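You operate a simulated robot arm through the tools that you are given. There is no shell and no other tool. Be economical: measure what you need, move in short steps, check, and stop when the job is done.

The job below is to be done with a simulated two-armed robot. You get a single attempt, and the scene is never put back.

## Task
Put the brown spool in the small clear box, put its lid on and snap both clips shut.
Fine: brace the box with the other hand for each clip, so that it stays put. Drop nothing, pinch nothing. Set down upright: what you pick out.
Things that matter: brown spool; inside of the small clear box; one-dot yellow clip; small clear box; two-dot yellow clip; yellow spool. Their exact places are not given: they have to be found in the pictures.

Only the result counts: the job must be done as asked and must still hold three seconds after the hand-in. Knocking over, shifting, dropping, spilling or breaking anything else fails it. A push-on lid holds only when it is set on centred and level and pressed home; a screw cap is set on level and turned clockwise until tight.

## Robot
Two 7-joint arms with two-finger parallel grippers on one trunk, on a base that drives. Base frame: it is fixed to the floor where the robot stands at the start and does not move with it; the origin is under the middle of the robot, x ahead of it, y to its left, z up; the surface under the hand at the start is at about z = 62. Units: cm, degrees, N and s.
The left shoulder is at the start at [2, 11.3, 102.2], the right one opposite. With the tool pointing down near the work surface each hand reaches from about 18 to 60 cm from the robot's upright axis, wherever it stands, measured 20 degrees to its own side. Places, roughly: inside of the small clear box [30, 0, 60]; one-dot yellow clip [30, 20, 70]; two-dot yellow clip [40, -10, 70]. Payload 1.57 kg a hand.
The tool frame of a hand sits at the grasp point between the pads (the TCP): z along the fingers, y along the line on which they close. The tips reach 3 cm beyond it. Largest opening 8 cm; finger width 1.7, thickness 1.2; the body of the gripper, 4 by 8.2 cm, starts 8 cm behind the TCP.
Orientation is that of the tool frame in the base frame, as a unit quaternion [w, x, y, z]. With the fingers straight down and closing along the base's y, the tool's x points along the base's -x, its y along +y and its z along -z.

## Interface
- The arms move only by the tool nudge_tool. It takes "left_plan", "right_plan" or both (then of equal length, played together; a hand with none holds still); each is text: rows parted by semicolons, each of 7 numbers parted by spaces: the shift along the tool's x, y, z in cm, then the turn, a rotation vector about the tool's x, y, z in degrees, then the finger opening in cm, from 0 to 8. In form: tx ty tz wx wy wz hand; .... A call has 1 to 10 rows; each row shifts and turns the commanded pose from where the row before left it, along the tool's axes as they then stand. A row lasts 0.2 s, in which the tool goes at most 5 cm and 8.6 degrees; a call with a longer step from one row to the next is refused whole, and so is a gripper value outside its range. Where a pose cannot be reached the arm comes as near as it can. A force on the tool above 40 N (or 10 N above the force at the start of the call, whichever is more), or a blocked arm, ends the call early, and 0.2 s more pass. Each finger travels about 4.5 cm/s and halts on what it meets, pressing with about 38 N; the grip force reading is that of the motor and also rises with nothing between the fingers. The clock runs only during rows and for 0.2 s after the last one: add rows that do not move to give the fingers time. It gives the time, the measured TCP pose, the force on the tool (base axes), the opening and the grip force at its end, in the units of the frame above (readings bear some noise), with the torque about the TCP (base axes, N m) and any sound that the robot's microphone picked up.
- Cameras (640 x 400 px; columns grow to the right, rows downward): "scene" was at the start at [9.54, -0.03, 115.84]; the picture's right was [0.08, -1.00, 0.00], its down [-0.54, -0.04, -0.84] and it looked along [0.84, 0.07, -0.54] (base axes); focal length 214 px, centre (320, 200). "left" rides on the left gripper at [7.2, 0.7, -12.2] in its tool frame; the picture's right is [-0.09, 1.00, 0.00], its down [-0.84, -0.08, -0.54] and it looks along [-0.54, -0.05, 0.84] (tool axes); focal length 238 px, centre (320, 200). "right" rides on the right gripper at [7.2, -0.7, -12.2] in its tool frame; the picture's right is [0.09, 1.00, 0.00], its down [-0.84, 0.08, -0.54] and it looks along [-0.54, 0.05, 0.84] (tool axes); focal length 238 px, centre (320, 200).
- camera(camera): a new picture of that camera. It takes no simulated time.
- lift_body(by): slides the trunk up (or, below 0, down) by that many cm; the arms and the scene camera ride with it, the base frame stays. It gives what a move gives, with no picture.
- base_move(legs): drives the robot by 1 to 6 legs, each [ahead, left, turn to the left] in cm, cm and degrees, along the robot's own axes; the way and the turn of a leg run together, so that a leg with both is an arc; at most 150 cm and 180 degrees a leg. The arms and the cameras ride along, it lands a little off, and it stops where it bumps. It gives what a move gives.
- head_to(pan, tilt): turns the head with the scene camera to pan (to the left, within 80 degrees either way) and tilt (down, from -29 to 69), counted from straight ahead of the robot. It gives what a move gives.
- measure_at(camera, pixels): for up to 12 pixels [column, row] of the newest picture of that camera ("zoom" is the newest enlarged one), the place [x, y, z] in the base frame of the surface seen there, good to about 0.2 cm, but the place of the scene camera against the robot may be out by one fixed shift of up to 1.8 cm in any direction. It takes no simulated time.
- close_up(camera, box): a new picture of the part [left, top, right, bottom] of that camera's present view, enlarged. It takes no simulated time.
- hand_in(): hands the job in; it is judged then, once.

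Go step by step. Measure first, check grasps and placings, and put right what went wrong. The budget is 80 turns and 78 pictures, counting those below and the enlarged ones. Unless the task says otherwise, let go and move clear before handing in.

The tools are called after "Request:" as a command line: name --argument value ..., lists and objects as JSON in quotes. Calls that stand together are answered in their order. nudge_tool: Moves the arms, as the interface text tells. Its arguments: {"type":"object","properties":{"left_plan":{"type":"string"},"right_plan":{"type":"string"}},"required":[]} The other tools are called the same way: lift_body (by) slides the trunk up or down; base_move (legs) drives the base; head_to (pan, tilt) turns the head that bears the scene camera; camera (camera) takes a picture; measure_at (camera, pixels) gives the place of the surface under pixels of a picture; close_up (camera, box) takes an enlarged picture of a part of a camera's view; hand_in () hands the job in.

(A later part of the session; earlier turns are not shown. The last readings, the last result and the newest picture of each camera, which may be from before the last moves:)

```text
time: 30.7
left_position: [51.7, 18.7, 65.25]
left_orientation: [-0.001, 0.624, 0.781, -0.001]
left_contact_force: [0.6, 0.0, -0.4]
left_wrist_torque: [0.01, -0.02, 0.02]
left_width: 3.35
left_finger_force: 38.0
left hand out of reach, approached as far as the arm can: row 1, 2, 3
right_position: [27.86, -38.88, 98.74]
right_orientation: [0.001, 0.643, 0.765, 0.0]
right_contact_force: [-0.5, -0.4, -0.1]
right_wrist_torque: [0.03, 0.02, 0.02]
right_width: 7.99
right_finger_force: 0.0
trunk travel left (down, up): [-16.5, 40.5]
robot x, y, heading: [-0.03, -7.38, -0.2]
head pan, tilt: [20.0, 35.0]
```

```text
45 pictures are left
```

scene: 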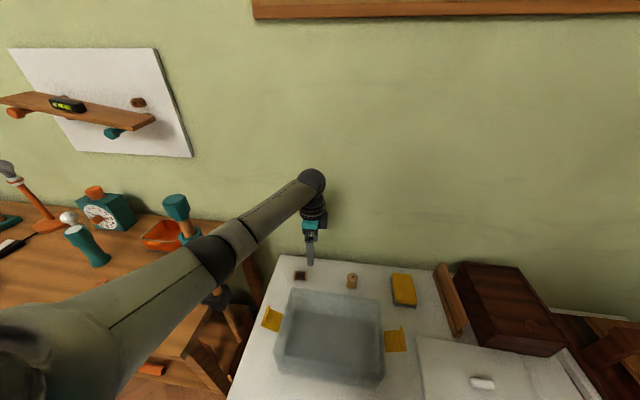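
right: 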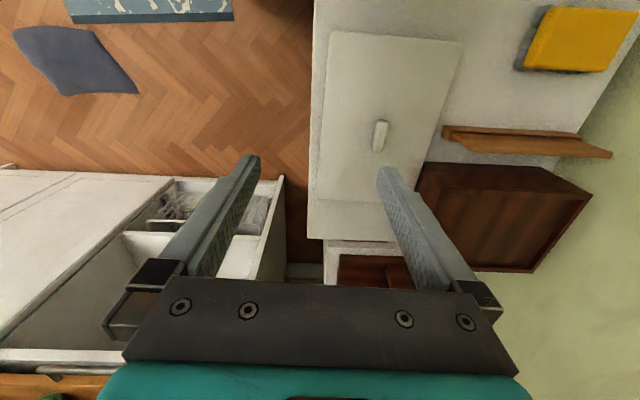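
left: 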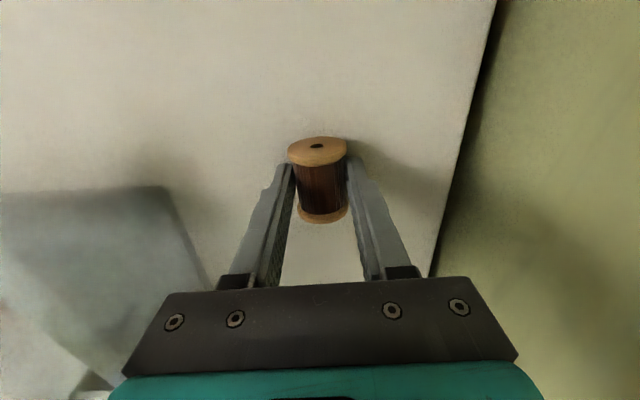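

It is gripped at 3.35 with 38 N. I'll lift slowly this time and check.

Request:
nudge_tool --left_plan "0 0 -0.3 0 0 0 0;0 0 -0.6 0 0 0 0;0 0 -1 0 0 0 0;0 0 -1 0 0 0 0;0 0 -1 0 0 0 0;0 0 -1 0 0 0 0;0 0 -0.5 0 0 0 0;0 0 0 0 0 0 0"

Request:
camera --camera "left"

```text
time: 32.5
left_position: [51.85, 18.73, 70.62]
left_orientation: [0.0, 0.625, 0.781, -0.001]
left_contact_force: [-0.6, -0.6, -0.9]
left_wrist_torque: [0.05, 0.01, 0.01]
left_width: 3.33
left_finger_force: 37.8
right_position: [27.83, -38.82, 98.73]
right_orientation: [0.0, 0.643, 0.766, 0.0]
right_contact_force: [-0.1, -0.8, -0.6]
right_wrist_torque: [-0.02, 0.02, -0.01]
right_width: 7.97
right_finger_force: 0.0
trunk travel left (down, up): [-16.5, 40.5]
robot x, y, heading: [0.21, -7.11, -0.2]
head pan, tilt: [20.0, 35.0]
```

```text
44 pictures are left
```

left: 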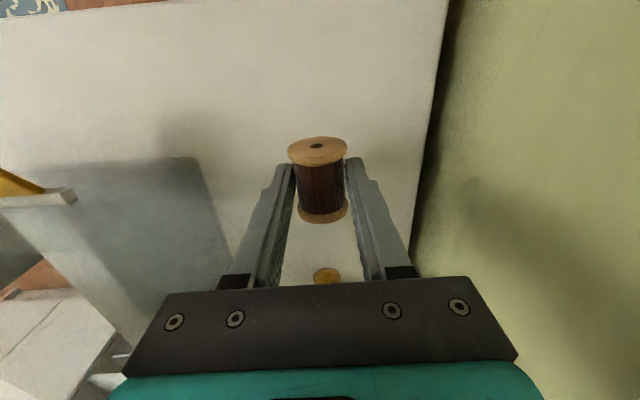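

The grip holds. I'll shift 2.5 cm toward −x (clear of the yellow spool) and tilt the hand 60° so that the spool comes near upright.

Request:
nudge_tool --left_plan "0.3 -1.2 -0.5 0 0 0 0;0.3 -1.2 -0.5 0 6 0 0;0 0 0 0 7 0 0;0 0 0 0 7 0 0;0 0 0 0 7 0 0;0 0 0 0 7 0 0;0 0 0 0 7 0 0;0 0 0 0 7 0 0;0 0 0 0 7 0 0;0 0 0 0 5 0 0"

Request:
camera --camera "left"

Request:
camera --camera "scene"

```text
time: 34.7
left_position: [46.04, 18.69, 72.98]
left_orientation: [-0.392, 0.541, 0.676, 0.313]
left_contact_force: [0.7, 0.1, -0.6]
left_wrist_torque: [0.0, -0.02, -0.01]
left_width: 3.33
left_finger_force: 39.0
left hand out of reach, approached as far as the arm can: row 8, 9, 10
right_position: [27.94, -38.9, 98.75]
right_orientation: [0.0, 0.644, 0.765, -0.001]
right_contact_force: [0.0, 0.1, -0.1]
right_wrist_torque: [0.0, 0.01, -0.02]
right_width: 8.01
right_finger_force: 0.0
trunk travel left (down, up): [-16.5, 40.5]
robot x, y, heading: [0.27, -7.05, -0.1]
head pan, tilt: [20.0, 35.0]
```

```text
43 pictures are left
```

left: 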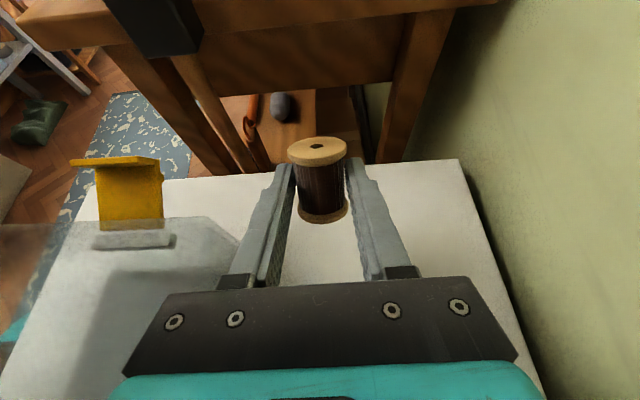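

```text
42 pictures are left
```

scene: 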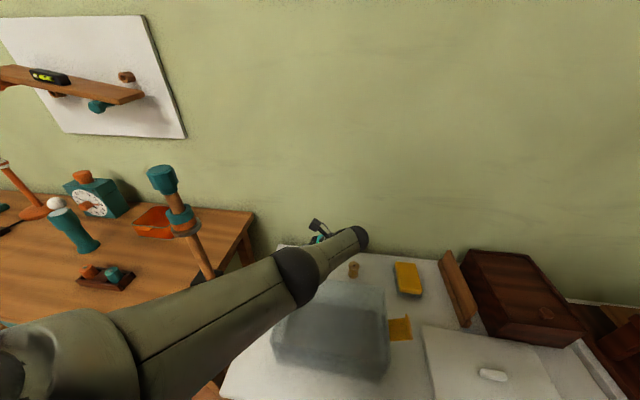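

The spool is held with the hand 60° tilted. I'll check how high the forearm passes over the box and measure the spool and table edges.

Request:
measure_at --camera "scene" --pixels '[[295, 270], [300, 298], [340, 250], [335, 272], [360, 237], [240, 330], [353, 270], [362, 246]]'

Request:
close_up --camera "scene" --box '[230, 200, 450, 365]'

Request:
measure_at --camera "left" --pixels '[[320, 160], [322, 200], [430, 200], [250, 200], [160, 230], [130, 180], [420, 300]]'

```text
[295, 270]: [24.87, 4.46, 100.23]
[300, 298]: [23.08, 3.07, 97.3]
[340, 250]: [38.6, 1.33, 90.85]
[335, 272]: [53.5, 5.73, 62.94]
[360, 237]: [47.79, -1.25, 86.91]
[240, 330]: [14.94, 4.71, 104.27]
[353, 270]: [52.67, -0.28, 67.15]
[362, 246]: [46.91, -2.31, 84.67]
```

```text
2.42 times, centred on (340, 282) of scene
```

zoom: 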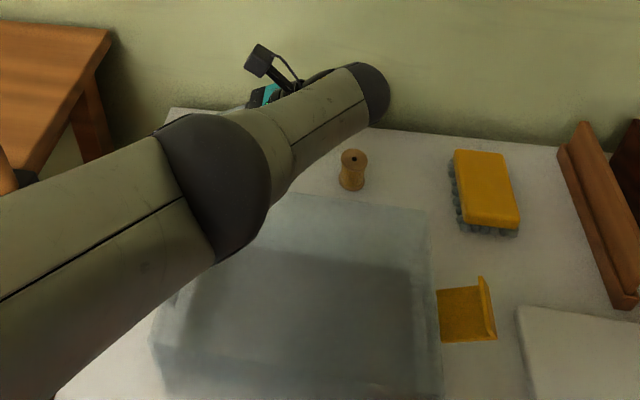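

```text
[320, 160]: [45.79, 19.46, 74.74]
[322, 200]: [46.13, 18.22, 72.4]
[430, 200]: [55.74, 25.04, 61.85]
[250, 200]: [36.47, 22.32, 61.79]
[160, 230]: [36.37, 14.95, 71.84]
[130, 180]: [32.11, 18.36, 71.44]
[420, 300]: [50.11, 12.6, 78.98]
```

The forearm clears the box (z≥85), but lowering here would exceed reach. I'll raise the hand and bring the trunk down in steps.

Request:
nudge_tool --left_plan "1.74 0 -1 0 0 0 0;1.74 0 -1 0 0 0 0;1.74 0 -1 0 0 0 0;1.74 0 -1 0 0 0 0;0 0 0 0 0 0 0;0 0 0 0 0 0 0"

Request:
lift_body --by -9

Request:
nudge_tool --left_plan "1.74 0 -1 0 0 0 0;1.74 0 -1 0 0 0 0;1.74 0 -1 0 0 0 0;0 0 0 0 0 0 0;0 0 0 0 0 0 0"

Request:
lift_body --by -7

Request:
camera --camera "scene"

Request:
camera --camera "left"

```text
time: 36.1
left_position: [45.86, 18.67, 80.96]
left_orientation: [-0.391, 0.541, 0.676, 0.311]
left_contact_force: [1.5, 0.1, 0.1]
left_wrist_torque: [-0.02, -0.01, -0.01]
left_width: 3.33
left_finger_force: 38.0
right_position: [27.89, -38.88, 98.74]
right_orientation: [0.0, 0.643, 0.766, 0.0]
right_contact_force: [0.5, 1.0, 0.4]
right_wrist_torque: [0.0, 0.0, -0.02]
right_width: 8.02
right_finger_force: 0.0
trunk travel left (down, up): [-16.5, 40.5]
robot x, y, heading: [0.27, -7.15, -0.2]
head pan, tilt: [20.0, 35.0]
```

```text
time: 37.4
left_position: [45.93, 18.72, 72.04]
left_orientation: [-0.391, 0.54, 0.677, 0.311]
left_contact_force: [0.9, -0.4, -1.3]
left_wrist_torque: [-0.02, -0.01, -0.02]
left_width: 3.33
left_finger_force: 38.5
right_position: [27.92, -38.92, 89.78]
right_orientation: [0.001, 0.644, 0.765, 0.0]
right_contact_force: [-0.6, -0.2, 1.0]
right_wrist_torque: [-0.02, -0.02, 0.01]
right_width: 8.0
right_finger_force: 0.2
trunk travel left (down, up): [-7.5, 49.5]
robot x, y, heading: [0.25, -6.91, -0.2]
head pan, tilt: [20.0, 35.0]
```

```text
time: 38.6
left_position: [45.9, 18.75, 78.07]
left_orientation: [-0.391, 0.541, 0.676, 0.312]
left_contact_force: [0.0, -0.8, 1.0]
left_wrist_torque: [0.0, 0.0, -0.04]
left_width: 3.34
left_finger_force: 37.5
right_position: [27.88, -38.8, 89.77]
right_orientation: [0.001, 0.643, 0.766, 0.0]
right_contact_force: [0.4, -0.5, 0.8]
right_wrist_torque: [0.0, 0.0, -0.01]
right_width: 7.98
right_finger_force: 0.0
trunk travel left (down, up): [-7.5, 49.5]
robot x, y, heading: [-0.15, -6.99, 0.0]
head pan, tilt: [20.0, 35.0]
```

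```text
time: 39.6
left_position: [45.94, 18.66, 74.62]
left_orientation: [-0.368, 0.528, 0.688, 0.334]
left_contact_force: [-0.6, 0.0, 0.4]
left_wrist_torque: [0.02, -0.02, -0.01]
left_width: 3.33
left_finger_force: 38.4
right_position: [26.48, -38.98, 83.36]
right_orientation: [0.006, 0.642, 0.766, 0.006]
right_contact_force: [0.4, 0.1, -0.1]
right_wrist_torque: [0.02, -0.02, -0.02]
right_width: 8.0
right_finger_force: 0.1
trunk travel left (down, up): [-0.5, 56.5]
robot x, y, heading: [0.15, -7.44, -0.2]
head pan, tilt: [20.0, 35.0]
```

```text
40 pictures are left
```

scene: 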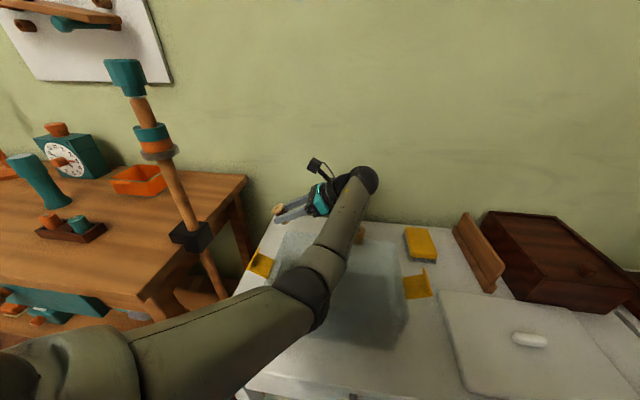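

```text
39 pictures are left
```

left: 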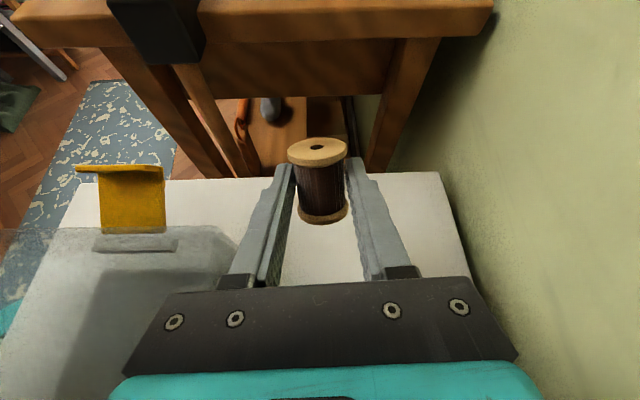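

The hand stopped higher than commanded and the right hand shifted, so the left elbow is resting on something, probably the box. I'll raise the trunk right away and check.

Request:
lift_body --by 7

Request:
camera --camera "scene"

Request:
measure_at --camera "scene" --pixels '[[300, 280], [310, 310], [250, 330], [330, 260], [405, 295], [425, 280], [262, 264], [530, 340]]'

```text
time: 40.7
left_position: [46.0, 18.94, 77.91]
left_orientation: [-0.391, 0.541, 0.676, 0.311]
left_contact_force: [-0.2, 0.0, 0.2]
left_wrist_torque: [0.02, 0.03, 0.03]
left_width: 3.32
left_finger_force: 38.1
right_position: [27.84, -38.73, 89.72]
right_orientation: [0.001, 0.644, 0.765, 0.0]
right_contact_force: [-0.3, -0.7, 0.6]
right_wrist_torque: [-0.01, -0.01, -0.04]
right_width: 7.99
right_finger_force: 0.1
trunk travel left (down, up): [-7.5, 49.5]
robot x, y, heading: [-0.03, -7.29, -0.1]
head pan, tilt: [20.0, 35.0]
```

```text
38 pictures are left
```

scene: 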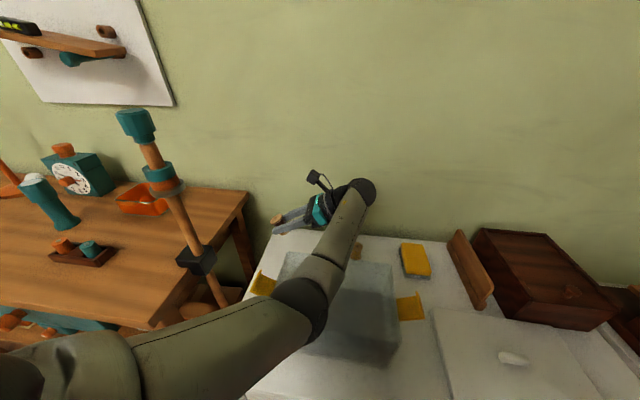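

```text
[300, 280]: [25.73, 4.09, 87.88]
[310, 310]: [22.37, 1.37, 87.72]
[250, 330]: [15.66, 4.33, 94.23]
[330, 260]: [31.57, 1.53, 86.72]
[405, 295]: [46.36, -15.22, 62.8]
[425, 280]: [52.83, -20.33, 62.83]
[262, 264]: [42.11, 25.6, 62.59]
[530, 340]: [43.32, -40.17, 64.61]
```

The elbow had been pressing on the box rim; the clips look unmoved at (410,307) and (262,284). At this trunk height the down-move should just be reachable, so I'll lower the tilted spool to just above the table.

Request:
nudge_tool --left_plan "-1.68 0.09 1 0 0 0 0;-1.68 0.09 1 0 0 0 0;-1.68 0.09 1 0 0 0 0;-1.68 0.09 1 0 0 0 0;-1.68 0.09 1 0 0 0 0;-1.4 0.09 0.85 0 0 0 0;0 0 0 0 0 0 0;0 0 0 0 0 0 0"

Request:
camera --camera "scene"

Request:
camera --camera "left"

```text
time: 42.5
left_position: [46.35, 19.12, 66.66]
left_orientation: [-0.391, 0.541, 0.676, 0.312]
left_contact_force: [1.0, -0.5, -0.6]
left_wrist_torque: [-0.05, -0.01, 0.0]
left_width: 3.3
left_finger_force: 37.8
right_position: [27.91, -38.85, 89.76]
right_orientation: [0.0, 0.643, 0.766, 0.0]
right_contact_force: [-0.5, -0.3, 0.4]
right_wrist_torque: [-0.01, 0.01, 0.02]
right_width: 8.0
right_finger_force: 0.0
trunk travel left (down, up): [-7.5, 49.5]
robot x, y, heading: [0.02, -7.02, 0.1]
head pan, tilt: [20.0, 35.0]
```

```text
37 pictures are left
```

scene: 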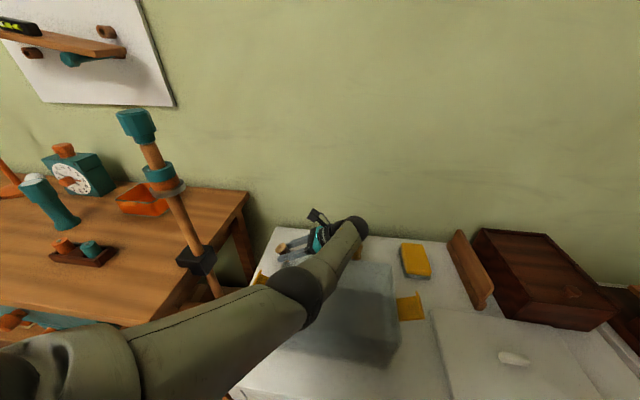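

```text
36 pictures are left
```

left: 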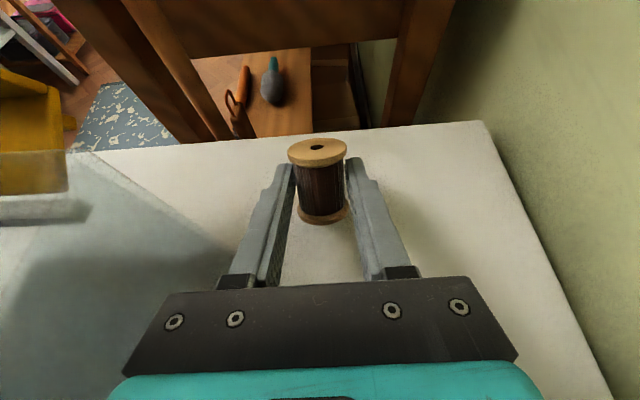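

There is no contact yet at z=66.66. I'll tilt 6° more and lower gently so that the spool's base edge meets the table and turns flat.

Request:
nudge_tool --left_plan "0 0 0 0 6 0 0;-0.37 0 0.16 0 0 0 0;-0.37 0 0.16 0 0 0 0;-0.27 0 0.12 0 0 0 0;-0.27 0 0.12 0 0 0 0;-0.18 0 0.08 0 0 0 0;-0.18 0 0.08 0 0 0 0;0 0 0 0 0 0 0;0 0 0 0 0 0 0"

Request:
camera --camera "left"

Request:
close_up --camera "scene" --box '[240, 190, 400, 310]'

```text
time: 44.5
left_position: [45.88, 18.99, 66.09]
left_orientation: [-0.417, 0.52, 0.661, 0.345]
left_contact_force: [0.7, -0.7, -0.9]
left_wrist_torque: [0.01, -0.01, -0.05]
left_width: 3.34
left_finger_force: 38.1
left hand out of reach, approached as far as the arm can: row 2, 4, 6
right_position: [27.79, -39.03, 89.86]
right_orientation: [0.002, 0.643, 0.766, 0.001]
right_contact_force: [-0.2, 0.1, -0.2]
right_wrist_torque: [-0.01, -0.02, -0.02]
right_width: 8.01
right_finger_force: 0.2
trunk travel left (down, up): [-7.5, 49.5]
robot x, y, heading: [0.09, -7.6, -0.4]
head pan, tilt: [20.0, 35.0]
```

```text
35 pictures are left
```

left: 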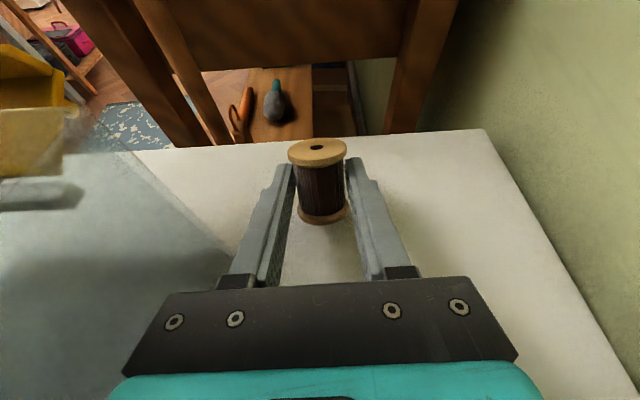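

```text
3.33 times, centred on (320, 250) of scene
```

zoom: 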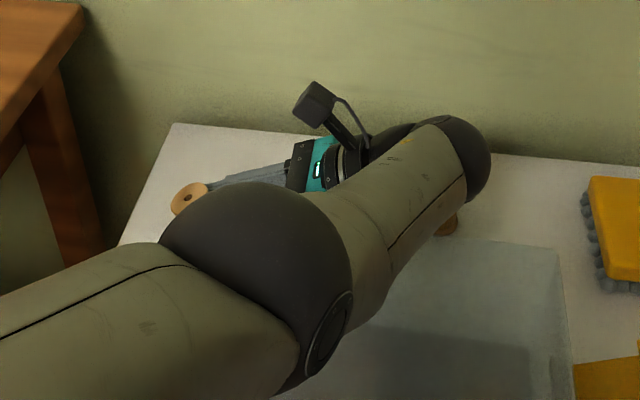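

The hand stopped at z=66.1 at its reach limit, so the trunk can take it down. I'll check the forearm clearance over the box first.

Request:
measure_at --camera "zoom" --pixels '[[255, 230], [290, 380], [350, 320], [380, 290], [400, 220], [460, 150], [445, 225], [190, 195], [250, 180]]'

Request:
measure_at --camera "left" --pixels '[[318, 158], [322, 216], [300, 205], [335, 240], [430, 250]]'

```text
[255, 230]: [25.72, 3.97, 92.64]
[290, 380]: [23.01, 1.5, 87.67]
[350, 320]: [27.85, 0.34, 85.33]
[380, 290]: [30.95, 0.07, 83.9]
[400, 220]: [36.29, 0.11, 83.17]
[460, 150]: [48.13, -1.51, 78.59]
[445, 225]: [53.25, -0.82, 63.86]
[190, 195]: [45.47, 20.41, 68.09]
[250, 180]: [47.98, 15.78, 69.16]
```

```text
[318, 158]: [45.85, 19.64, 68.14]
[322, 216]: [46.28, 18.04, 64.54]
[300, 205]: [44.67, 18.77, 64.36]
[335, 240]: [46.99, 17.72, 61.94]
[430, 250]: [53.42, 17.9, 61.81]
```

The forearm's underside is around 76–77 and the box rim is at 74, so lowering the trunk 1.2 cm is safe and brings the spool to the table.

Request:
lift_body --by -1.2

Request:
camera --camera "left"

Request:
measure_at --camera "left" --pixels '[[318, 140], [318, 162], [322, 220], [322, 224], [300, 210], [345, 212], [335, 245]]'

```text
time: 45.1
left_position: [46.4, 18.96, 66.16]
left_orientation: [-0.406, 0.516, 0.667, 0.352]
left_contact_force: [0.3, 0.0, 0.0]
left_wrist_torque: [-0.02, -0.01, -0.02]
left_width: 3.35
left_finger_force: 37.8
right_position: [27.35, -38.89, 88.75]
right_orientation: [0.002, 0.643, 0.766, 0.003]
right_contact_force: [0.0, -0.1, 0.0]
right_wrist_torque: [0.0, -0.02, -0.03]
right_width: 7.98
right_finger_force: 0.0
trunk travel left (down, up): [-6.3, 50.7]
robot x, y, heading: [-0.22, -7.19, 0.1]
head pan, tilt: [20.0, 35.0]
```

```text
33 pictures are left
```

left: 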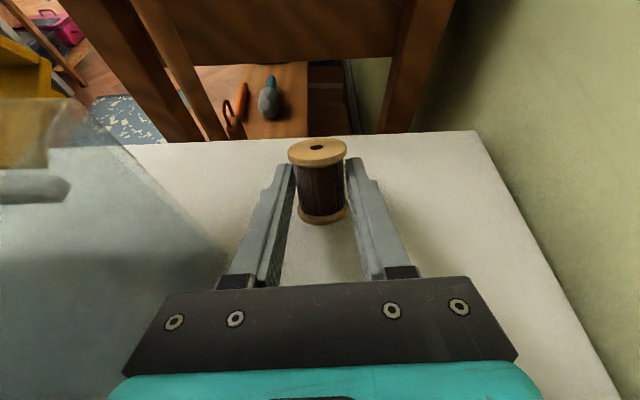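

```text
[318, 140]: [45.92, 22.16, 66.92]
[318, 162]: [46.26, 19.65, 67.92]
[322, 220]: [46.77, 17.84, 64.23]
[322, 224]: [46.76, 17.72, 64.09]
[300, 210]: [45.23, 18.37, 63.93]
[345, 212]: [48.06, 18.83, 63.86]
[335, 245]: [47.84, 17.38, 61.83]
```

The arm is blocked with no tool force: the forearm/wrist is touching the box rim while the spool's edge is still about 1 cm up. I'll back the trunk off, return to 60° tilt (wrist higher), and lower again.

Request:
lift_body --by 1.2

Request:
nudge_tool --left_plan "0.73 0 -0.33 0 -3 0 0;0 0 0 0 -4 0 0;0 0 0 0 0 0 0;-0.26 0 0.15 0 0 0 0;-0.26 0 0.15 0 0 0 0;-0.17 0 0.1 0 0 0 0;0 0 0 0 0 0 0;0 0 0 0 0 0 0"

Request:
camera --camera "left"

```text
time: 45.7
left_position: [45.92, 19.02, 66.11]
left_orientation: [-0.418, 0.52, 0.66, 0.345]
left_contact_force: [0.2, -0.4, -0.4]
left_wrist_torque: [0.0, -0.01, 0.0]
left_width: 3.34
left_finger_force: 37.6
right_position: [27.86, -38.93, 89.76]
right_orientation: [0.0, 0.643, 0.766, 0.001]
right_contact_force: [0.1, -0.1, 0.3]
right_wrist_torque: [0.01, 0.0, 0.03]
right_width: 8.0
right_finger_force: 0.1
trunk travel left (down, up): [-7.5, 49.5]
robot x, y, heading: [-0.5, -7.17, -0.3]
head pan, tilt: [20.0, 35.0]
```

```text
time: 47.5
left_position: [45.4, 19.04, 65.72]
left_orientation: [-0.384, 0.542, 0.68, 0.31]
left_contact_force: [-4.5, 1.4, 19.4]
left_wrist_torque: [0.37, 0.23, 0.07]
left_width: 3.35
left_finger_force: 38.0
right_position: [27.7, -38.95, 89.8]
right_orientation: [0.001, 0.644, 0.765, 0.0]
right_contact_force: [-0.2, 0.2, 0.5]
right_wrist_torque: [0.03, -0.01, 0.0]
right_width: 7.99
right_finger_force: 0.1
trunk travel left (down, up): [-7.5, 49.5]
robot x, y, heading: [0.02, -7.19, 0.1]
head pan, tilt: [20.0, 35.0]
```

```text
32 pictures are left
```

left: 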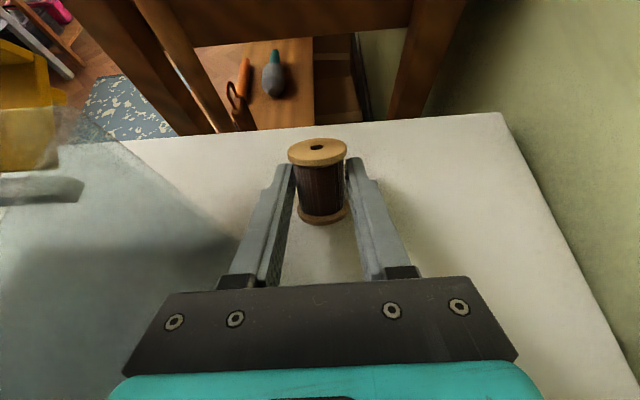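

The spool's lower edge is now on the table (19 N upward), leaning about 30°. I'll relax the grip and drag slightly inward and down so it swings upright between the pads.

Request:
nudge_tool --left_plan "0 0 0 0 2 0 2.5;-0.3 0 -0.287 0 0 0 3.2;-0.3 0 -0.287 0 0 0 3.25;-0.3 0 -0.287 0 0 0 3.3;0 0 0 0 0 0 3.3;0 0 0 0 0 0 3.3"

Request:
camera --camera "left"

```text
time: 48.9
left_position: [45.77, 17.76, 65.18]
left_orientation: [-0.392, 0.538, 0.675, 0.318]
left_contact_force: [0.0, 0.3, 0.1]
left_wrist_torque: [-0.01, -0.04, 0.03]
left_width: 3.45
left_finger_force: 5.5
right_position: [27.59, -38.87, 89.75]
right_orientation: [0.001, 0.643, 0.765, 0.0]
right_contact_force: [-0.1, -0.2, 0.0]
right_wrist_torque: [0.01, 0.01, 0.0]
right_width: 7.99
right_finger_force: 0.0
trunk travel left (down, up): [-7.5, 49.5]
robot x, y, heading: [0.24, -7.38, -0.2]
head pan, tilt: [20.0, 35.0]
```

```text
31 pictures are left
```

left: 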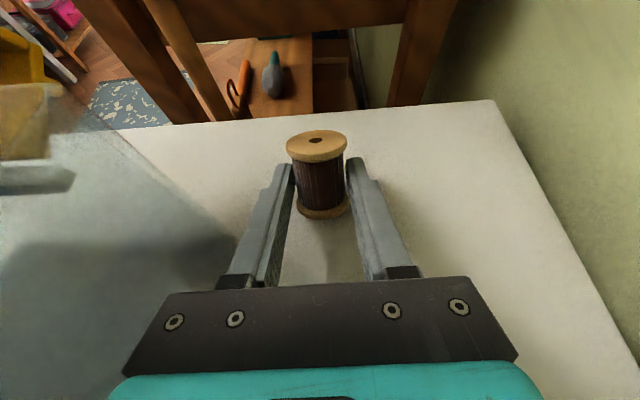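

The spool rotated in the pads (its top face is fuller now). I'll check whether its top is level.

Request:
measure_at --camera "left" --pixels '[[316, 133], [318, 158], [292, 146], [343, 146], [322, 216], [322, 208]]'

```text
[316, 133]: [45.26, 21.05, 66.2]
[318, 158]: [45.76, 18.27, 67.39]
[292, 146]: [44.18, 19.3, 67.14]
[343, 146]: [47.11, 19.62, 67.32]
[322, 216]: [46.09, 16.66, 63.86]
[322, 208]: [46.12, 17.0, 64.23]
```

It still leans about 23°. I'll lower a little until it touches, then open slowly so it settles onto its base.

Request:
nudge_tool --left_plan "-0.26 0 0.15 0 0 0 3.3;-0.17 0 0.1 0 0 0 3.3;0 0 0 0 0 0 3.3;0 0 0 0 0 0 3.5;0 0 0 0 0 0 3.6;0 0 0 0 0 0 3.7;0 0 0 0 0 0 3.8;0 0 0 0 0 0 3.9;0 0 0 0 0 0 4;0 0 0 0 0 0 4"

Request:
camera --camera "left"

Request:
measure_at --camera "left" --pixels '[[318, 128], [320, 158], [292, 146], [343, 146], [322, 212], [320, 145]]'

```text
time: 51.1
left_position: [45.98, 17.87, 64.97]
left_orientation: [-0.392, 0.536, 0.675, 0.32]
left_contact_force: [0.6, -0.6, 0.4]
left_wrist_torque: [0.01, -0.02, 0.01]
left_width: 3.98
left_finger_force: 0.0
right_position: [27.8, -38.86, 89.77]
right_orientation: [0.0, 0.643, 0.766, 0.001]
right_contact_force: [-0.1, 1.1, -1.0]
right_wrist_torque: [-0.03, 0.01, 0.01]
right_width: 7.99
right_finger_force: 0.1
trunk travel left (down, up): [-7.5, 49.5]
robot x, y, heading: [-0.11, -7.28, -0.0]
head pan, tilt: [20.0, 35.0]
```

```text
30 pictures are left
```

left: 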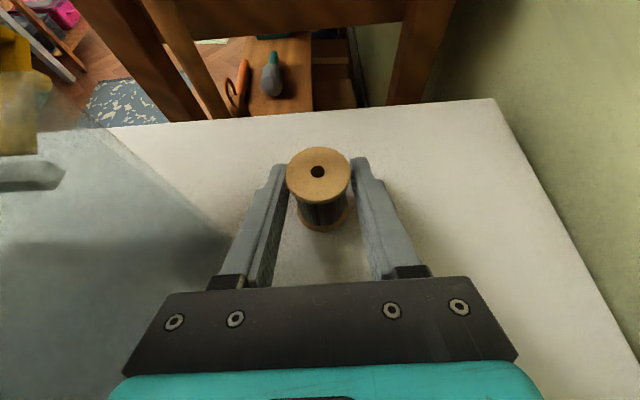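

```text
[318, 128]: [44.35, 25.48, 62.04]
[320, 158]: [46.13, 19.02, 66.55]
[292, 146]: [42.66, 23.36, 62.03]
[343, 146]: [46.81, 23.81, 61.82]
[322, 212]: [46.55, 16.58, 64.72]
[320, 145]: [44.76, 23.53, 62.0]
```

The spool stands upright (top z≈66.5 at (320,175)). I'll open fully and back out along the tool axis.

Request:
nudge_tool --left_plan "0 0 0 0 0 0 5;0 0 0 0 0 0 6.5;0 0 0 0 0 0 8;0 0 -1.5 0 0 0 8;0 0 -2 0 0 0 8;0 0 -2.5 0 0 0 8;0 0 -2.5 0 0 0 8;0.9 0 -1 0 0 0 8;0.9 0 -1 0 0 0 8;0 0 0 0 0 0 8"

Request:
lift_body --by 9

Request:
nudge_tool --left_plan "0 0 0 0 -7 0 8;0 0 0 0 -7 0 8;0 0 0 0 -7 0 8;0 0 0 0 -7 0 8;0 0 0 0 -7 0 8;0 0 0 0 -7 0 8;0 0 0 0 -7 0 8;0 0 0 0 -7 0 8;0 0 0 0 -5.5 0 8;0 0 0 0 0 0 8"

Request:
camera --camera "left"

```text
time: 53.3
left_position: [46.55, 9.67, 71.35]
left_orientation: [-0.398, 0.538, 0.673, 0.315]
left_contact_force: [-0.1, 0.1, -0.1]
left_wrist_torque: [-0.01, 0.0, -0.01]
left_width: 8.0
left_finger_force: 0.0
left hand out of reach, approached as far as the arm can: row 5, 6, 7, 9
right_position: [27.91, -38.9, 89.79]
right_orientation: [0.001, 0.644, 0.765, 0.0]
right_contact_force: [-0.7, 0.9, -0.5]
right_wrist_torque: [0.01, -0.02, 0.0]
right_width: 8.02
right_finger_force: 0.1
trunk travel left (down, up): [-7.5, 49.5]
robot x, y, heading: [-0.33, -6.88, 0.0]
head pan, tilt: [20.0, 35.0]
```

```text
time: 54.6
left_position: [46.55, 9.68, 80.29]
left_orientation: [-0.398, 0.538, 0.673, 0.316]
left_contact_force: [0.0, -1.1, -0.3]
left_wrist_torque: [0.01, 0.01, 0.01]
left_width: 8.0
left_finger_force: 0.1
right_position: [27.83, -38.89, 98.7]
right_orientation: [-0.001, 0.644, 0.765, 0.0]
right_contact_force: [-0.1, -0.4, 0.3]
right_wrist_torque: [0.01, 0.05, 0.04]
right_width: 8.0
right_finger_force: 0.1
trunk travel left (down, up): [-16.5, 40.5]
robot x, y, heading: [-0.04, -7.25, -0.1]
head pan, tilt: [20.0, 35.0]
```

```text
time: 56.8
left_position: [56.59, 7.32, 77.52]
left_orientation: [0.002, 0.623, 0.782, -0.005]
left_contact_force: [0.2, -0.4, 0.4]
left_wrist_torque: [-0.01, 0.02, 0.01]
left_width: 7.99
left_finger_force: 0.0
left hand out of reach, approached as far as the arm can: row 1, 2, 3, 4, 5, 6, 7, 8, 9
right_position: [27.82, -38.85, 98.69]
right_orientation: [0.0, 0.643, 0.766, 0.0]
right_contact_force: [-0.4, -0.4, 0.7]
right_wrist_torque: [0.01, -0.02, -0.03]
right_width: 7.98
right_finger_force: 0.1
trunk travel left (down, up): [-16.5, 40.5]
robot x, y, heading: [0.12, -7.15, -0.1]
head pan, tilt: [20.0, 35.0]
```

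```text
29 pictures are left
```

left: 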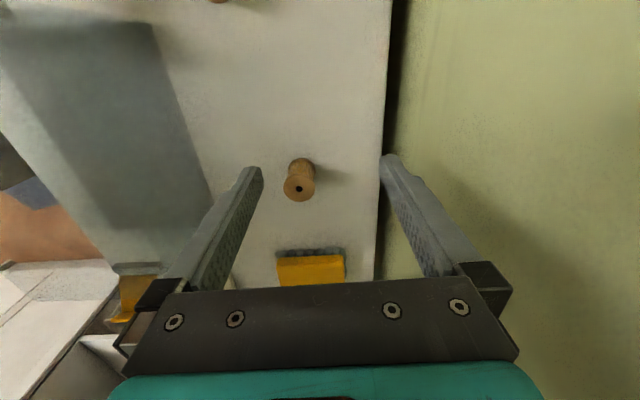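

The hand is vertical and the yellow spool still stands. I'll move above the brown spool.

Request:
nudge_tool --left_plan "3.25 -2.04 -0.5 0 0 0 8;3.25 -2.04 -0.5 0 0 0 8;3.25 -2.04 0 0 0 0 8;3.25 -2.04 0 0 0 0 8;0 0 0 0 0 0 8;0 0 0 0 0 0 8"

Request:
camera --camera "left"

```text
time: 58.2
left_position: [55.74, 18.95, 76.02]
left_orientation: [0.002, 0.623, 0.782, -0.004]
left_contact_force: [0.9, -0.6, 0.2]
left_wrist_torque: [-0.02, -0.02, 0.0]
left_width: 8.0
left_finger_force: 0.0
left hand out of reach, approached as far as the arm can: row 1, 2, 3, 4
right_position: [27.79, -38.75, 98.71]
right_orientation: [-0.001, 0.643, 0.766, 0.0]
right_contact_force: [-0.5, 0.7, -0.2]
right_wrist_torque: [0.03, -0.02, 0.01]
right_width: 8.02
right_finger_force: 0.0
trunk travel left (down, up): [-16.5, 40.5]
robot x, y, heading: [-0.01, -7.33, 0.0]
head pan, tilt: [20.0, 35.0]
```

```text
28 pictures are left
```

left: 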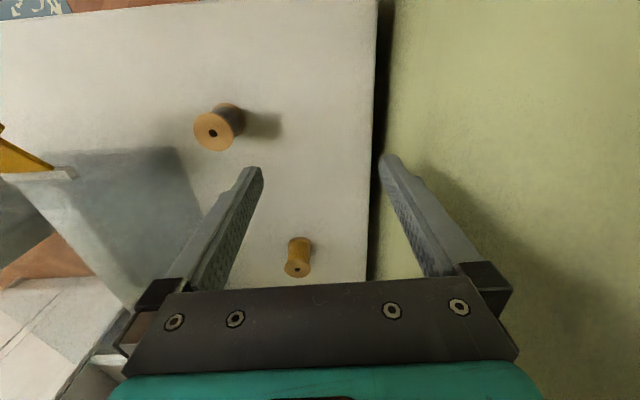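

The commanded pose is still out beyond reach in x. I'll measure the spool's top at (213,132) and step back.

Request:
measure_at --camera "left" --pixels '[[196, 132], [230, 132], [213, 117], [214, 149]]'

Request:
nudge_tool --left_plan "0.5 -4 -1 0 0 0 8;0.5 -4 -1 0 0 0 8;0 -3 0 0 0 0 8;0 0 0 0 0 0 8;0 0 0 0 0 0 8"

Request:
camera --camera "left"

```text
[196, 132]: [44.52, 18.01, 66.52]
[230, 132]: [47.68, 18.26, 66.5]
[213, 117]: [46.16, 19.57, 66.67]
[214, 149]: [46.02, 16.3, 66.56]
```

```text
time: 59.4
left_position: [55.49, 18.57, 75.06]
left_orientation: [0.001, 0.623, 0.782, -0.004]
left_contact_force: [-0.2, 0.3, 0.3]
left_wrist_torque: [-0.02, -0.02, 0.03]
left_width: 8.0
left_finger_force: 0.2
left hand out of reach, approached as far as the arm can: row 1, 2, 3
right_position: [27.88, -38.87, 98.72]
right_orientation: [0.0, 0.644, 0.765, 0.0]
right_contact_force: [0.5, -0.2, -0.2]
right_wrist_torque: [-0.02, 0.01, 0.03]
right_width: 7.98
right_finger_force: 0.1
trunk travel left (down, up): [-16.5, 40.5]
robot x, y, heading: [-0.13, -6.75, -0.2]
head pan, tilt: [20.0, 35.0]
```

```text
27 pictures are left
```

left: 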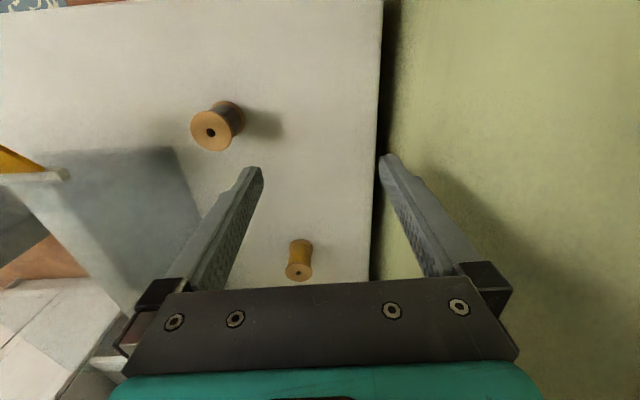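

The hand hardly moved although it was commanded far back, so the arm is stuck in an awkward joint configuration. I'll look at it.

Request:
camera --camera "scene"

```text
26 pictures are left
```

scene: 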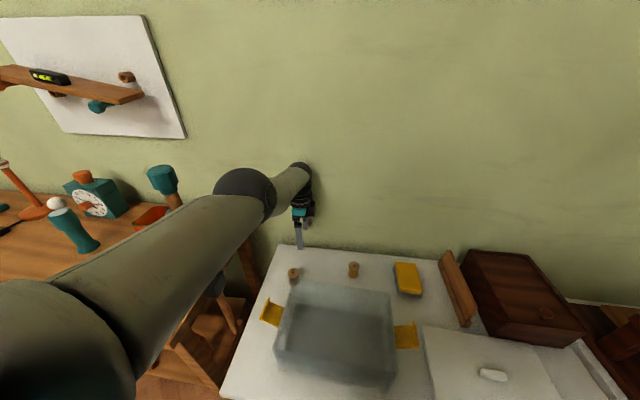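

The arm is locked straight. I'll bring the command back to (46,18.7,80) and re-tilt, which is the configuration it came from, to unlock the elbow.

Request:
nudge_tool --left_plan "-0.98 3.88 0 0 0 0 8;-0.98 3.88 0 0 0 0 8;-0.98 3.88 0 0 0 0 8;-0.98 3.88 0 0 0 0 8;-0.98 3.88 0 0 0 0 8;0 0 0 0 8 0 8;0 0 0 0 8 0 8;0 0 0 0 8 0 8;0 0 0 0 8 0 8;0 0 0 0 0 0 8"

```text
time: 61.6
left_position: [52.8, 16.52, 76.62]
left_orientation: [-0.214, 0.6, 0.752, 0.169]
left_contact_force: [0.0, -0.6, 0.1]
left_wrist_torque: [-0.03, 0.01, 0.03]
left_width: 7.99
left_finger_force: 0.1
left hand out of reach, approached as far as the arm can: row 1, 2, 3, 4, 5, 6, 7, 8, 9
right_position: [27.86, -38.84, 98.72]
right_orientation: [0.0, 0.644, 0.765, 0.0]
right_contact_force: [-0.1, 0.7, -0.3]
right_wrist_torque: [0.01, 0.02, -0.02]
right_width: 8.0
right_finger_force: 0.1
trunk travel left (down, up): [-16.5, 40.5]
robot x, y, heading: [0.44, -7.06, -0.1]
head pan, tilt: [20.0, 35.0]
```

It is moving back toward the command. I'll continue the tilt to about 60°.

Request:
nudge_tool --left_plan "0 0 0 0 8 0 8;0 0 0 0 8 0 8;0 0 0 0 8 0 8;0 0 0 0 4 0 8;0 0 0 0 0 0 8;0 0 0 0 0 0 8"

```text
time: 63.0
left_position: [48.28, 16.94, 78.03]
left_orientation: [-0.39, 0.541, 0.678, 0.308]
left_contact_force: [0.3, -0.4, 1.3]
left_wrist_torque: [0.0, -0.02, 0.01]
left_width: 8.02
left_finger_force: 0.0
left hand out of reach, approached as far as the arm can: row 1, 2, 3, 4
right_position: [27.84, -38.89, 98.77]
right_orientation: [0.0, 0.643, 0.766, 0.0]
right_contact_force: [-0.6, 0.6, -1.1]
right_wrist_torque: [0.0, -0.04, -0.02]
right_width: 8.0
right_finger_force: 0.0
trunk travel left (down, up): [-16.5, 40.5]
robot x, y, heading: [0.25, -6.83, -0.1]
head pan, tilt: [20.0, 35.0]
```

I'll test whether the hand now follows a move back and up.

Request:
nudge_tool --left_plan "1.95 -1.95 -0.62 0 0 0 8;1.95 -1.95 -0.62 0 0 0 8;1.95 -1.95 -0.62 0 0 0 8;0 0 0 0 0 0 8;0 0 0 0 0 0 8"

Request:
camera --camera "scene"

```text
time: 64.2
left_position: [49.0, 15.21, 81.23]
left_orientation: [-0.39, 0.541, 0.678, 0.309]
left_contact_force: [-0.6, 0.1, 0.1]
left_wrist_torque: [-0.01, -0.01, 0.01]
left_width: 7.97
left_finger_force: 0.1
left hand out of reach, approached as far as the arm can: row 1, 2, 3
right_position: [27.77, -38.76, 98.8]
right_orientation: [0.0, 0.644, 0.765, 0.001]
right_contact_force: [0.1, -0.4, -0.3]
right_wrist_torque: [0.0, 0.0, 0.01]
right_width: 8.01
right_finger_force: 0.1
trunk travel left (down, up): [-16.5, 40.5]
robot x, y, heading: [-0.09, -7.36, -0.0]
head pan, tilt: [20.0, 35.0]
```

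```text
25 pictures are left
```

scene: 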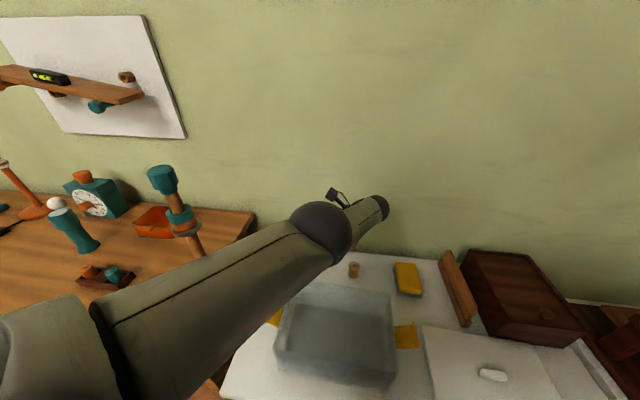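

The arm stays straight because the command is far from what it reached. I'll bring the command onto the measured pose, then step upward in small moves so the elbow can bend.

Request:
nudge_tool --left_plan "-2.48 2 -0.15 0 0 0 8;-2.48 2 -0.15 0 0 0 8;-2.48 2 -0.15 0 0 0 8;-2.48 2 -0.15 0 0 0 8;0 0 0 0 0 0 8;0.87 0 -0.5 0 0 0 8;0.87 0 -0.5 0 0 0 8;0.87 0 -0.5 0 0 0 8;0.87 0 -0.5 0 0 0 8;0 0 0 0 0 0 8"

```text
time: 66.4
left_position: [49.98, 14.79, 84.46]
left_orientation: [-0.389, 0.542, 0.678, 0.309]
left_contact_force: [-0.7, 0.3, 0.1]
left_wrist_torque: [-0.02, 0.0, -0.02]
left_width: 8.01
left_finger_force: 0.1
left hand out of reach, approached as far as the arm can: row 1, 2, 3, 4, 7, 8
right_position: [27.92, -38.86, 98.6]
right_orientation: [0.001, 0.643, 0.766, 0.0]
right_contact_force: [0.5, 0.5, 0.6]
right_wrist_torque: [0.0, -0.02, -0.01]
right_width: 8.03
right_finger_force: 0.0
trunk travel left (down, up): [-16.5, 40.5]
robot x, y, heading: [-0.02, -6.97, -0.2]
head pan, tilt: [20.0, 35.0]
```

The error is small now and the last row had no reach flag. I'll continue in small steps back and up.

Request:
nudge_tool --left_plan "0.51 -0.68 -0.12 0 0 0 8;0.51 -0.68 -0.12 0 0 0 8;0.51 -0.68 -0.12 0 0 0 8;0.51 -0.68 -0.12 0 0 0 8;0.51 -0.68 -0.12 0 0 0 8;0.51 -0.68 -0.12 0 0 0 8;0.51 -0.68 -0.12 0 0 0 8;0.51 -0.68 -0.12 0 0 0 8;0.51 -0.68 -0.12 0 0 0 8;0 0 0 0 0 0 8"

```text
time: 68.6
left_position: [50.21, 12.82, 87.35]
left_orientation: [-0.389, 0.542, 0.678, 0.309]
left_contact_force: [-0.7, 0.2, -0.5]
left_wrist_torque: [0.0, 0.02, 0.02]
left_width: 8.0
left_finger_force: 0.1
left hand out of reach, approached as far as the arm can: row 1, 2, 3, 4, 5, 6, 7, 8, 9
right_position: [27.83, -38.84, 98.65]
right_orientation: [0.0, 0.643, 0.766, 0.0]
right_contact_force: [-0.2, -0.5, 0.4]
right_wrist_torque: [-0.03, 0.0, 0.02]
right_width: 7.99
right_finger_force: 0.1
trunk travel left (down, up): [-16.5, 40.5]
robot x, y, heading: [0.02, -7.3, -0.1]
head pan, tilt: [20.0, 35.0]
```

It is still locked. I'll rotate back toward the natural vertical, zero-yaw posture with the hand high, where the arm began.

Request:
nudge_tool --left_plan "1 0 -1 0 -7.5 0 8;1 0 -1 0 -7.5 0 8;1 0 -1 0 -7.5 0 8;0 0 -1 0 -7.5 0 8;0 0 -1 0 -7.5 0 8;0 0 -1 0 -7.5 0 8;0 0 -1 0 -7.5 0 8;0 0 -1 0 -7.5 0 8;0 0 -1 0 0 -8 8;0 0 -1 0 0 -8 8"

Request:
nudge_tool --left_plan "0 0 -1 0 0 -8 8;0 0 -1 0 0 -8 8;0 0 -1 0 0 -8 8;0 0 -1 0 0 -8 8;0 0 -1 0 0 -8 8;0 0 -1 0 0 -8 8;0 0 -1 0 0 -8 8;0 0 -1 0 0 -5 8;0 0 0 0 0 0 8;0 0 0 0 0 0 8"

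```text
time: 70.8
left_position: [57.88, 9.37, 97.59]
left_orientation: [0.002, 0.508, 0.862, -0.004]
left_contact_force: [0.6, 0.7, 0.4]
left_wrist_torque: [0.03, 0.01, 0.01]
left_width: 8.0
left_finger_force: 0.0
left hand out of reach, approached as far as the arm can: row 1, 2, 3, 4, 5, 6, 7, 8
right_position: [27.94, -38.84, 98.68]
right_orientation: [0.0, 0.643, 0.766, 0.0]
right_contact_force: [0.0, -0.4, 0.4]
right_wrist_torque: [-0.03, -0.01, -0.01]
right_width: 7.99
right_finger_force: 0.0
trunk travel left (down, up): [-16.5, 40.5]
robot x, y, heading: [-0.36, -7.01, 0.1]
head pan, tilt: [20.0, 35.0]
```

```text
time: 73.0
left_position: [56.07, 9.38, 105.15]
left_orientation: [-0.001, 0.001, 1.0, -0.005]
left_contact_force: [0.3, -0.7, 0.0]
left_wrist_torque: [0.0, 0.0, -0.01]
left_width: 7.97
left_finger_force: 0.0
left hand out of reach, approached as far as the arm can: row 2, 4, 6, 8
right_position: [27.9, -38.82, 98.65]
right_orientation: [0.0, 0.643, 0.766, 0.0]
right_contact_force: [-0.2, -0.7, -0.3]
right_wrist_torque: [0.02, -0.03, 0.02]
right_width: 8.01
right_finger_force: 0.2
trunk travel left (down, up): [-16.5, 40.5]
robot x, y, heading: [0.4, -7.02, 0.1]
head pan, tilt: [20.0, 35.0]
```

The orientation is natural again at (56,9.4,105). I'll test a pull back toward the robot.

Request:
nudge_tool --left_plan "2 0 0 0 0 0 8;3 0 0 0 0 0 8;3 0 0 0 0 0 8;0 0 0 0 0 0 8"

Request:
nudge_tool --left_plan "0 3 2 0 0 0 8;0 3 2 0 0 0 8;1 2 2 0 0 0 8;0 0 0 0 0 0 8"

Request:
camera --camera "scene"

```text
time: 74.0
left_position: [55.52, 9.1, 107.0]
left_orientation: [-0.001, 0.0, 1.0, -0.004]
left_contact_force: [0.8, 0.0, -0.5]
left_wrist_torque: [-0.01, -0.02, 0.03]
left_width: 8.0
left_finger_force: 0.0
left hand out of reach, approached as far as the arm can: row 1, 2, 3
right_position: [27.88, -38.77, 98.79]
right_orientation: [0.0, 0.643, 0.765, 0.0]
right_contact_force: [0.5, -0.1, 0.1]
right_wrist_torque: [0.0, 0.01, -0.01]
right_width: 8.0
right_finger_force: 0.0
trunk travel left (down, up): [-16.5, 40.5]
robot x, y, heading: [0.22, -6.89, -0.1]
head pan, tilt: [20.0, 35.0]
```

```text
time: 75.0
left_position: [56.58, 17.1, 101.49]
left_orientation: [-0.001, 0.002, 1.0, -0.004]
left_contact_force: [0.5, 0.6, 0.1]
left_wrist_torque: [0.03, 0.02, 0.0]
left_width: 8.0
left_finger_force: 0.0
left hand out of reach, approached as far as the arm can: row 1, 2, 3
right_position: [27.97, -38.8, 98.72]
right_orientation: [0.001, 0.644, 0.765, 0.0]
right_contact_force: [-0.4, -0.5, -0.8]
right_wrist_torque: [-0.02, 0.02, 0.01]
right_width: 8.02
right_finger_force: 0.1
trunk travel left (down, up): [-16.5, 40.5]
robot x, y, heading: [-0.01, -7.03, 0.3]
head pan, tilt: [20.0, 35.0]
```

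```text
24 pictures are left
```

scene: 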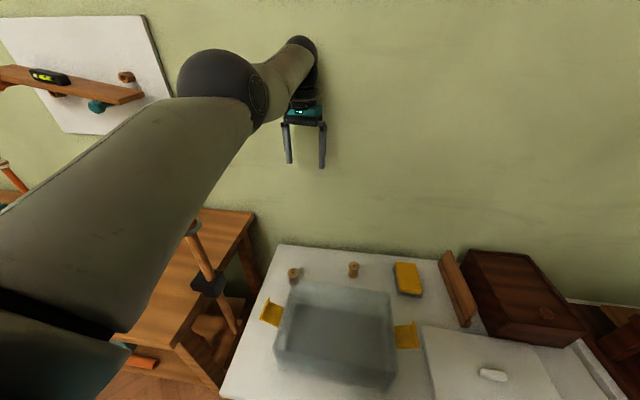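

The arm is fully straight. I'll pull it outward to true full extension and then come in by small steps to let the elbow choose the right side.

Request:
nudge_tool --left_plan "-4 0 0 0 0 0 8;-4 0 0 0 0 0 8;-4 0 0 0 0 0 8;0 0 0 0 0 0 8;0.5 0 0 0 0 0 8;0.5 0 0 0 0 0 8;0.5 0 0 0 0 0 8;0.5 0 0 0 0 0 8;0.5 0 0 0 0 0 8;0.5 0 0 0 0 0 8"

Request:
nudge_tool --left_plan "1 0 0 0 0 0 8;1 0 0 0 0 0 8;1 0 0 0 0 0 8;1 0 0 0 0 0 8;1 0 0 0 0 0 8;1 0 0 0 0 0 8;1 0 0 0 0 0 8;1 0 0 0 0 0 8;1 0 0 0 0 0 8;1 0 0 0 0 0 8"

```text
time: 77.2
left_position: [56.7, 16.95, 101.56]
left_orientation: [-0.001, 0.001, 1.0, -0.005]
left_contact_force: [0.4, 1.0, 0.0]
left_wrist_torque: [0.01, -0.01, -0.01]
left_width: 8.01
left_finger_force: 0.1
left hand out of reach, approached as far as the arm can: row 1, 2, 3, 6, 7, 8, 9, 10
right_position: [27.79, -38.98, 98.84]
right_orientation: [0.001, 0.644, 0.765, -0.001]
right_contact_force: [-0.3, 0.7, -0.4]
right_wrist_torque: [0.01, 0.02, -0.01]
right_width: 8.01
right_finger_force: 0.0
trunk travel left (down, up): [-16.5, 40.5]
robot x, y, heading: [0.2, -7.22, 0.0]
head pan, tilt: [20.0, 35.0]
```

```text
time: 79.4
left_position: [55.97, 17.97, 103.77]
left_orientation: [0.0, 0.001, 1.0, -0.004]
left_contact_force: [-0.5, -0.5, -0.1]
left_wrist_torque: [0.02, 0.01, 0.03]
left_width: 7.99
left_finger_force: 0.2
left hand out of reach, approached as far as the arm can: row 1, 2, 3, 4, 5, 6, 7, 8, 9, 10
right_position: [27.87, -38.91, 98.69]
right_orientation: [0.001, 0.643, 0.766, 0.0]
right_contact_force: [-0.4, 0.0, -0.1]
right_wrist_torque: [-0.01, -0.01, 0.0]
right_width: 7.98
right_finger_force: 0.0
trunk travel left (down, up): [-16.5, 40.5]
robot x, y, heading: [0.37, -7.02, 0.2]
head pan, tilt: [20.0, 35.0]
```

Bending the elbow down may be blocked by the wrist limit while the hand points straight down. I'll raise the arm, away from the wall, and pitch the fingers forward while pulling in.

Request:
nudge_tool --left_plan "1.5 0 -4 0 0 0 8;1.5 0 -4 0 0 0 8;2 0 -4 0 0 0 8;2 0 -4 0 0 0 8;2 0 -4 0 0 0 8;2.5 0 -4 0 0 0 8;0 0 0 0 0 0 8"

Request:
nudge_tool --left_plan "0 0 0 0 -8 0 8;0 0 0 0 -8 0 8;0 0 0 0 -8 0 8;0 0 0 0 -8 0 8;0 0 0 0 -8 0 8;0 0 0 0 0 0 8"

Request:
nudge_tool --left_plan "1.5 0 -1.3 0 0 0 8;1.5 0 -1.3 0 0 0 8;1.5 0 -1.3 0 0 0 8;1.5 0 -1.3 0 0 0 8;0 0 0 0 0 0 8"

```text
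time: 81.2
left_position: [49.29, 23.05, 121.62]
left_orientation: [0.037, -0.083, 0.994, 0.061]
left_contact_force: [0.4, 0.9, 0.3]
left_wrist_torque: [0.02, 0.0, -0.02]
left_width: 8.0
left_finger_force: 0.0
left hand out of reach, approached as far as the arm can: row 3, 4, 5, 6
right_position: [27.78, -38.78, 98.83]
right_orientation: [0.001, 0.644, 0.765, 0.0]
right_contact_force: [0.7, -0.3, 0.7]
right_wrist_torque: [-0.02, -0.03, 0.0]
right_width: 7.98
right_finger_force: 0.1
trunk travel left (down, up): [-16.5, 40.5]
robot x, y, heading: [-0.16, -6.98, 0.1]
head pan, tilt: [20.0, 35.0]
stopped in row 7 (left hand): the arm was blocked; the commanded pose is now the measured one
```

```text
time: 82.6
left_position: [49.23, 22.92, 121.64]
left_orientation: [0.376, -0.056, 0.921, 0.086]
left_contact_force: [0.8, -0.8, 0.1]
left_wrist_torque: [0.01, -0.03, 0.03]
left_width: 8.02
left_finger_force: 0.0
right_position: [27.89, -38.79, 98.64]
right_orientation: [0.0, 0.644, 0.765, 0.0]
right_contact_force: [-0.2, -0.6, 0.6]
right_wrist_torque: [0.03, 0.0, 0.02]
right_width: 7.98
right_finger_force: 0.1
trunk travel left (down, up): [-16.5, 40.5]
robot x, y, heading: [0.38, -7.16, -0.2]
head pan, tilt: [20.0, 35.0]
```

```text
time: 83.8
left_position: [42.86, 23.75, 121.43]
left_orientation: [0.375, -0.057, 0.921, 0.086]
left_contact_force: [0.3, -0.2, 0.4]
left_wrist_torque: [-0.01, 0.03, 0.04]
left_width: 8.03
left_finger_force: 0.0
left hand out of reach, approached as far as the arm can: row 3, 4
right_position: [27.8, -38.88, 98.72]
right_orientation: [0.0, 0.644, 0.765, 0.0]
right_contact_force: [0.1, 0.0, 0.9]
right_wrist_torque: [0.01, 0.0, 0.0]
right_width: 8.0
right_finger_force: 0.0
trunk travel left (down, up): [-16.5, 40.5]
robot x, y, heading: [0.28, -6.82, -0.5]
head pan, tilt: [20.0, 35.0]
```

It is unlocked: the TCP came in to x=42.9 and the reported block reset the command. I'll look at the arm posture.

Request:
camera --camera "scene"

```text
23 pictures are left
```

scene: 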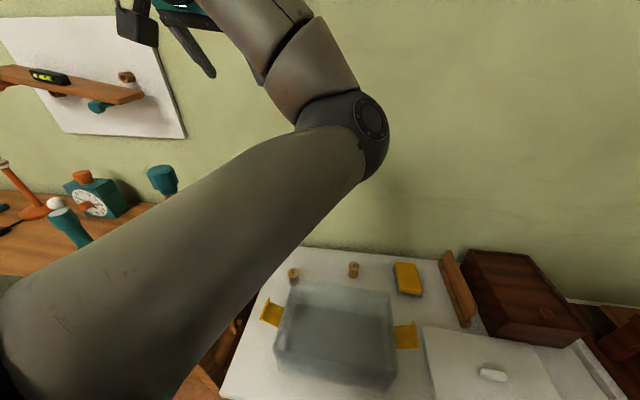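

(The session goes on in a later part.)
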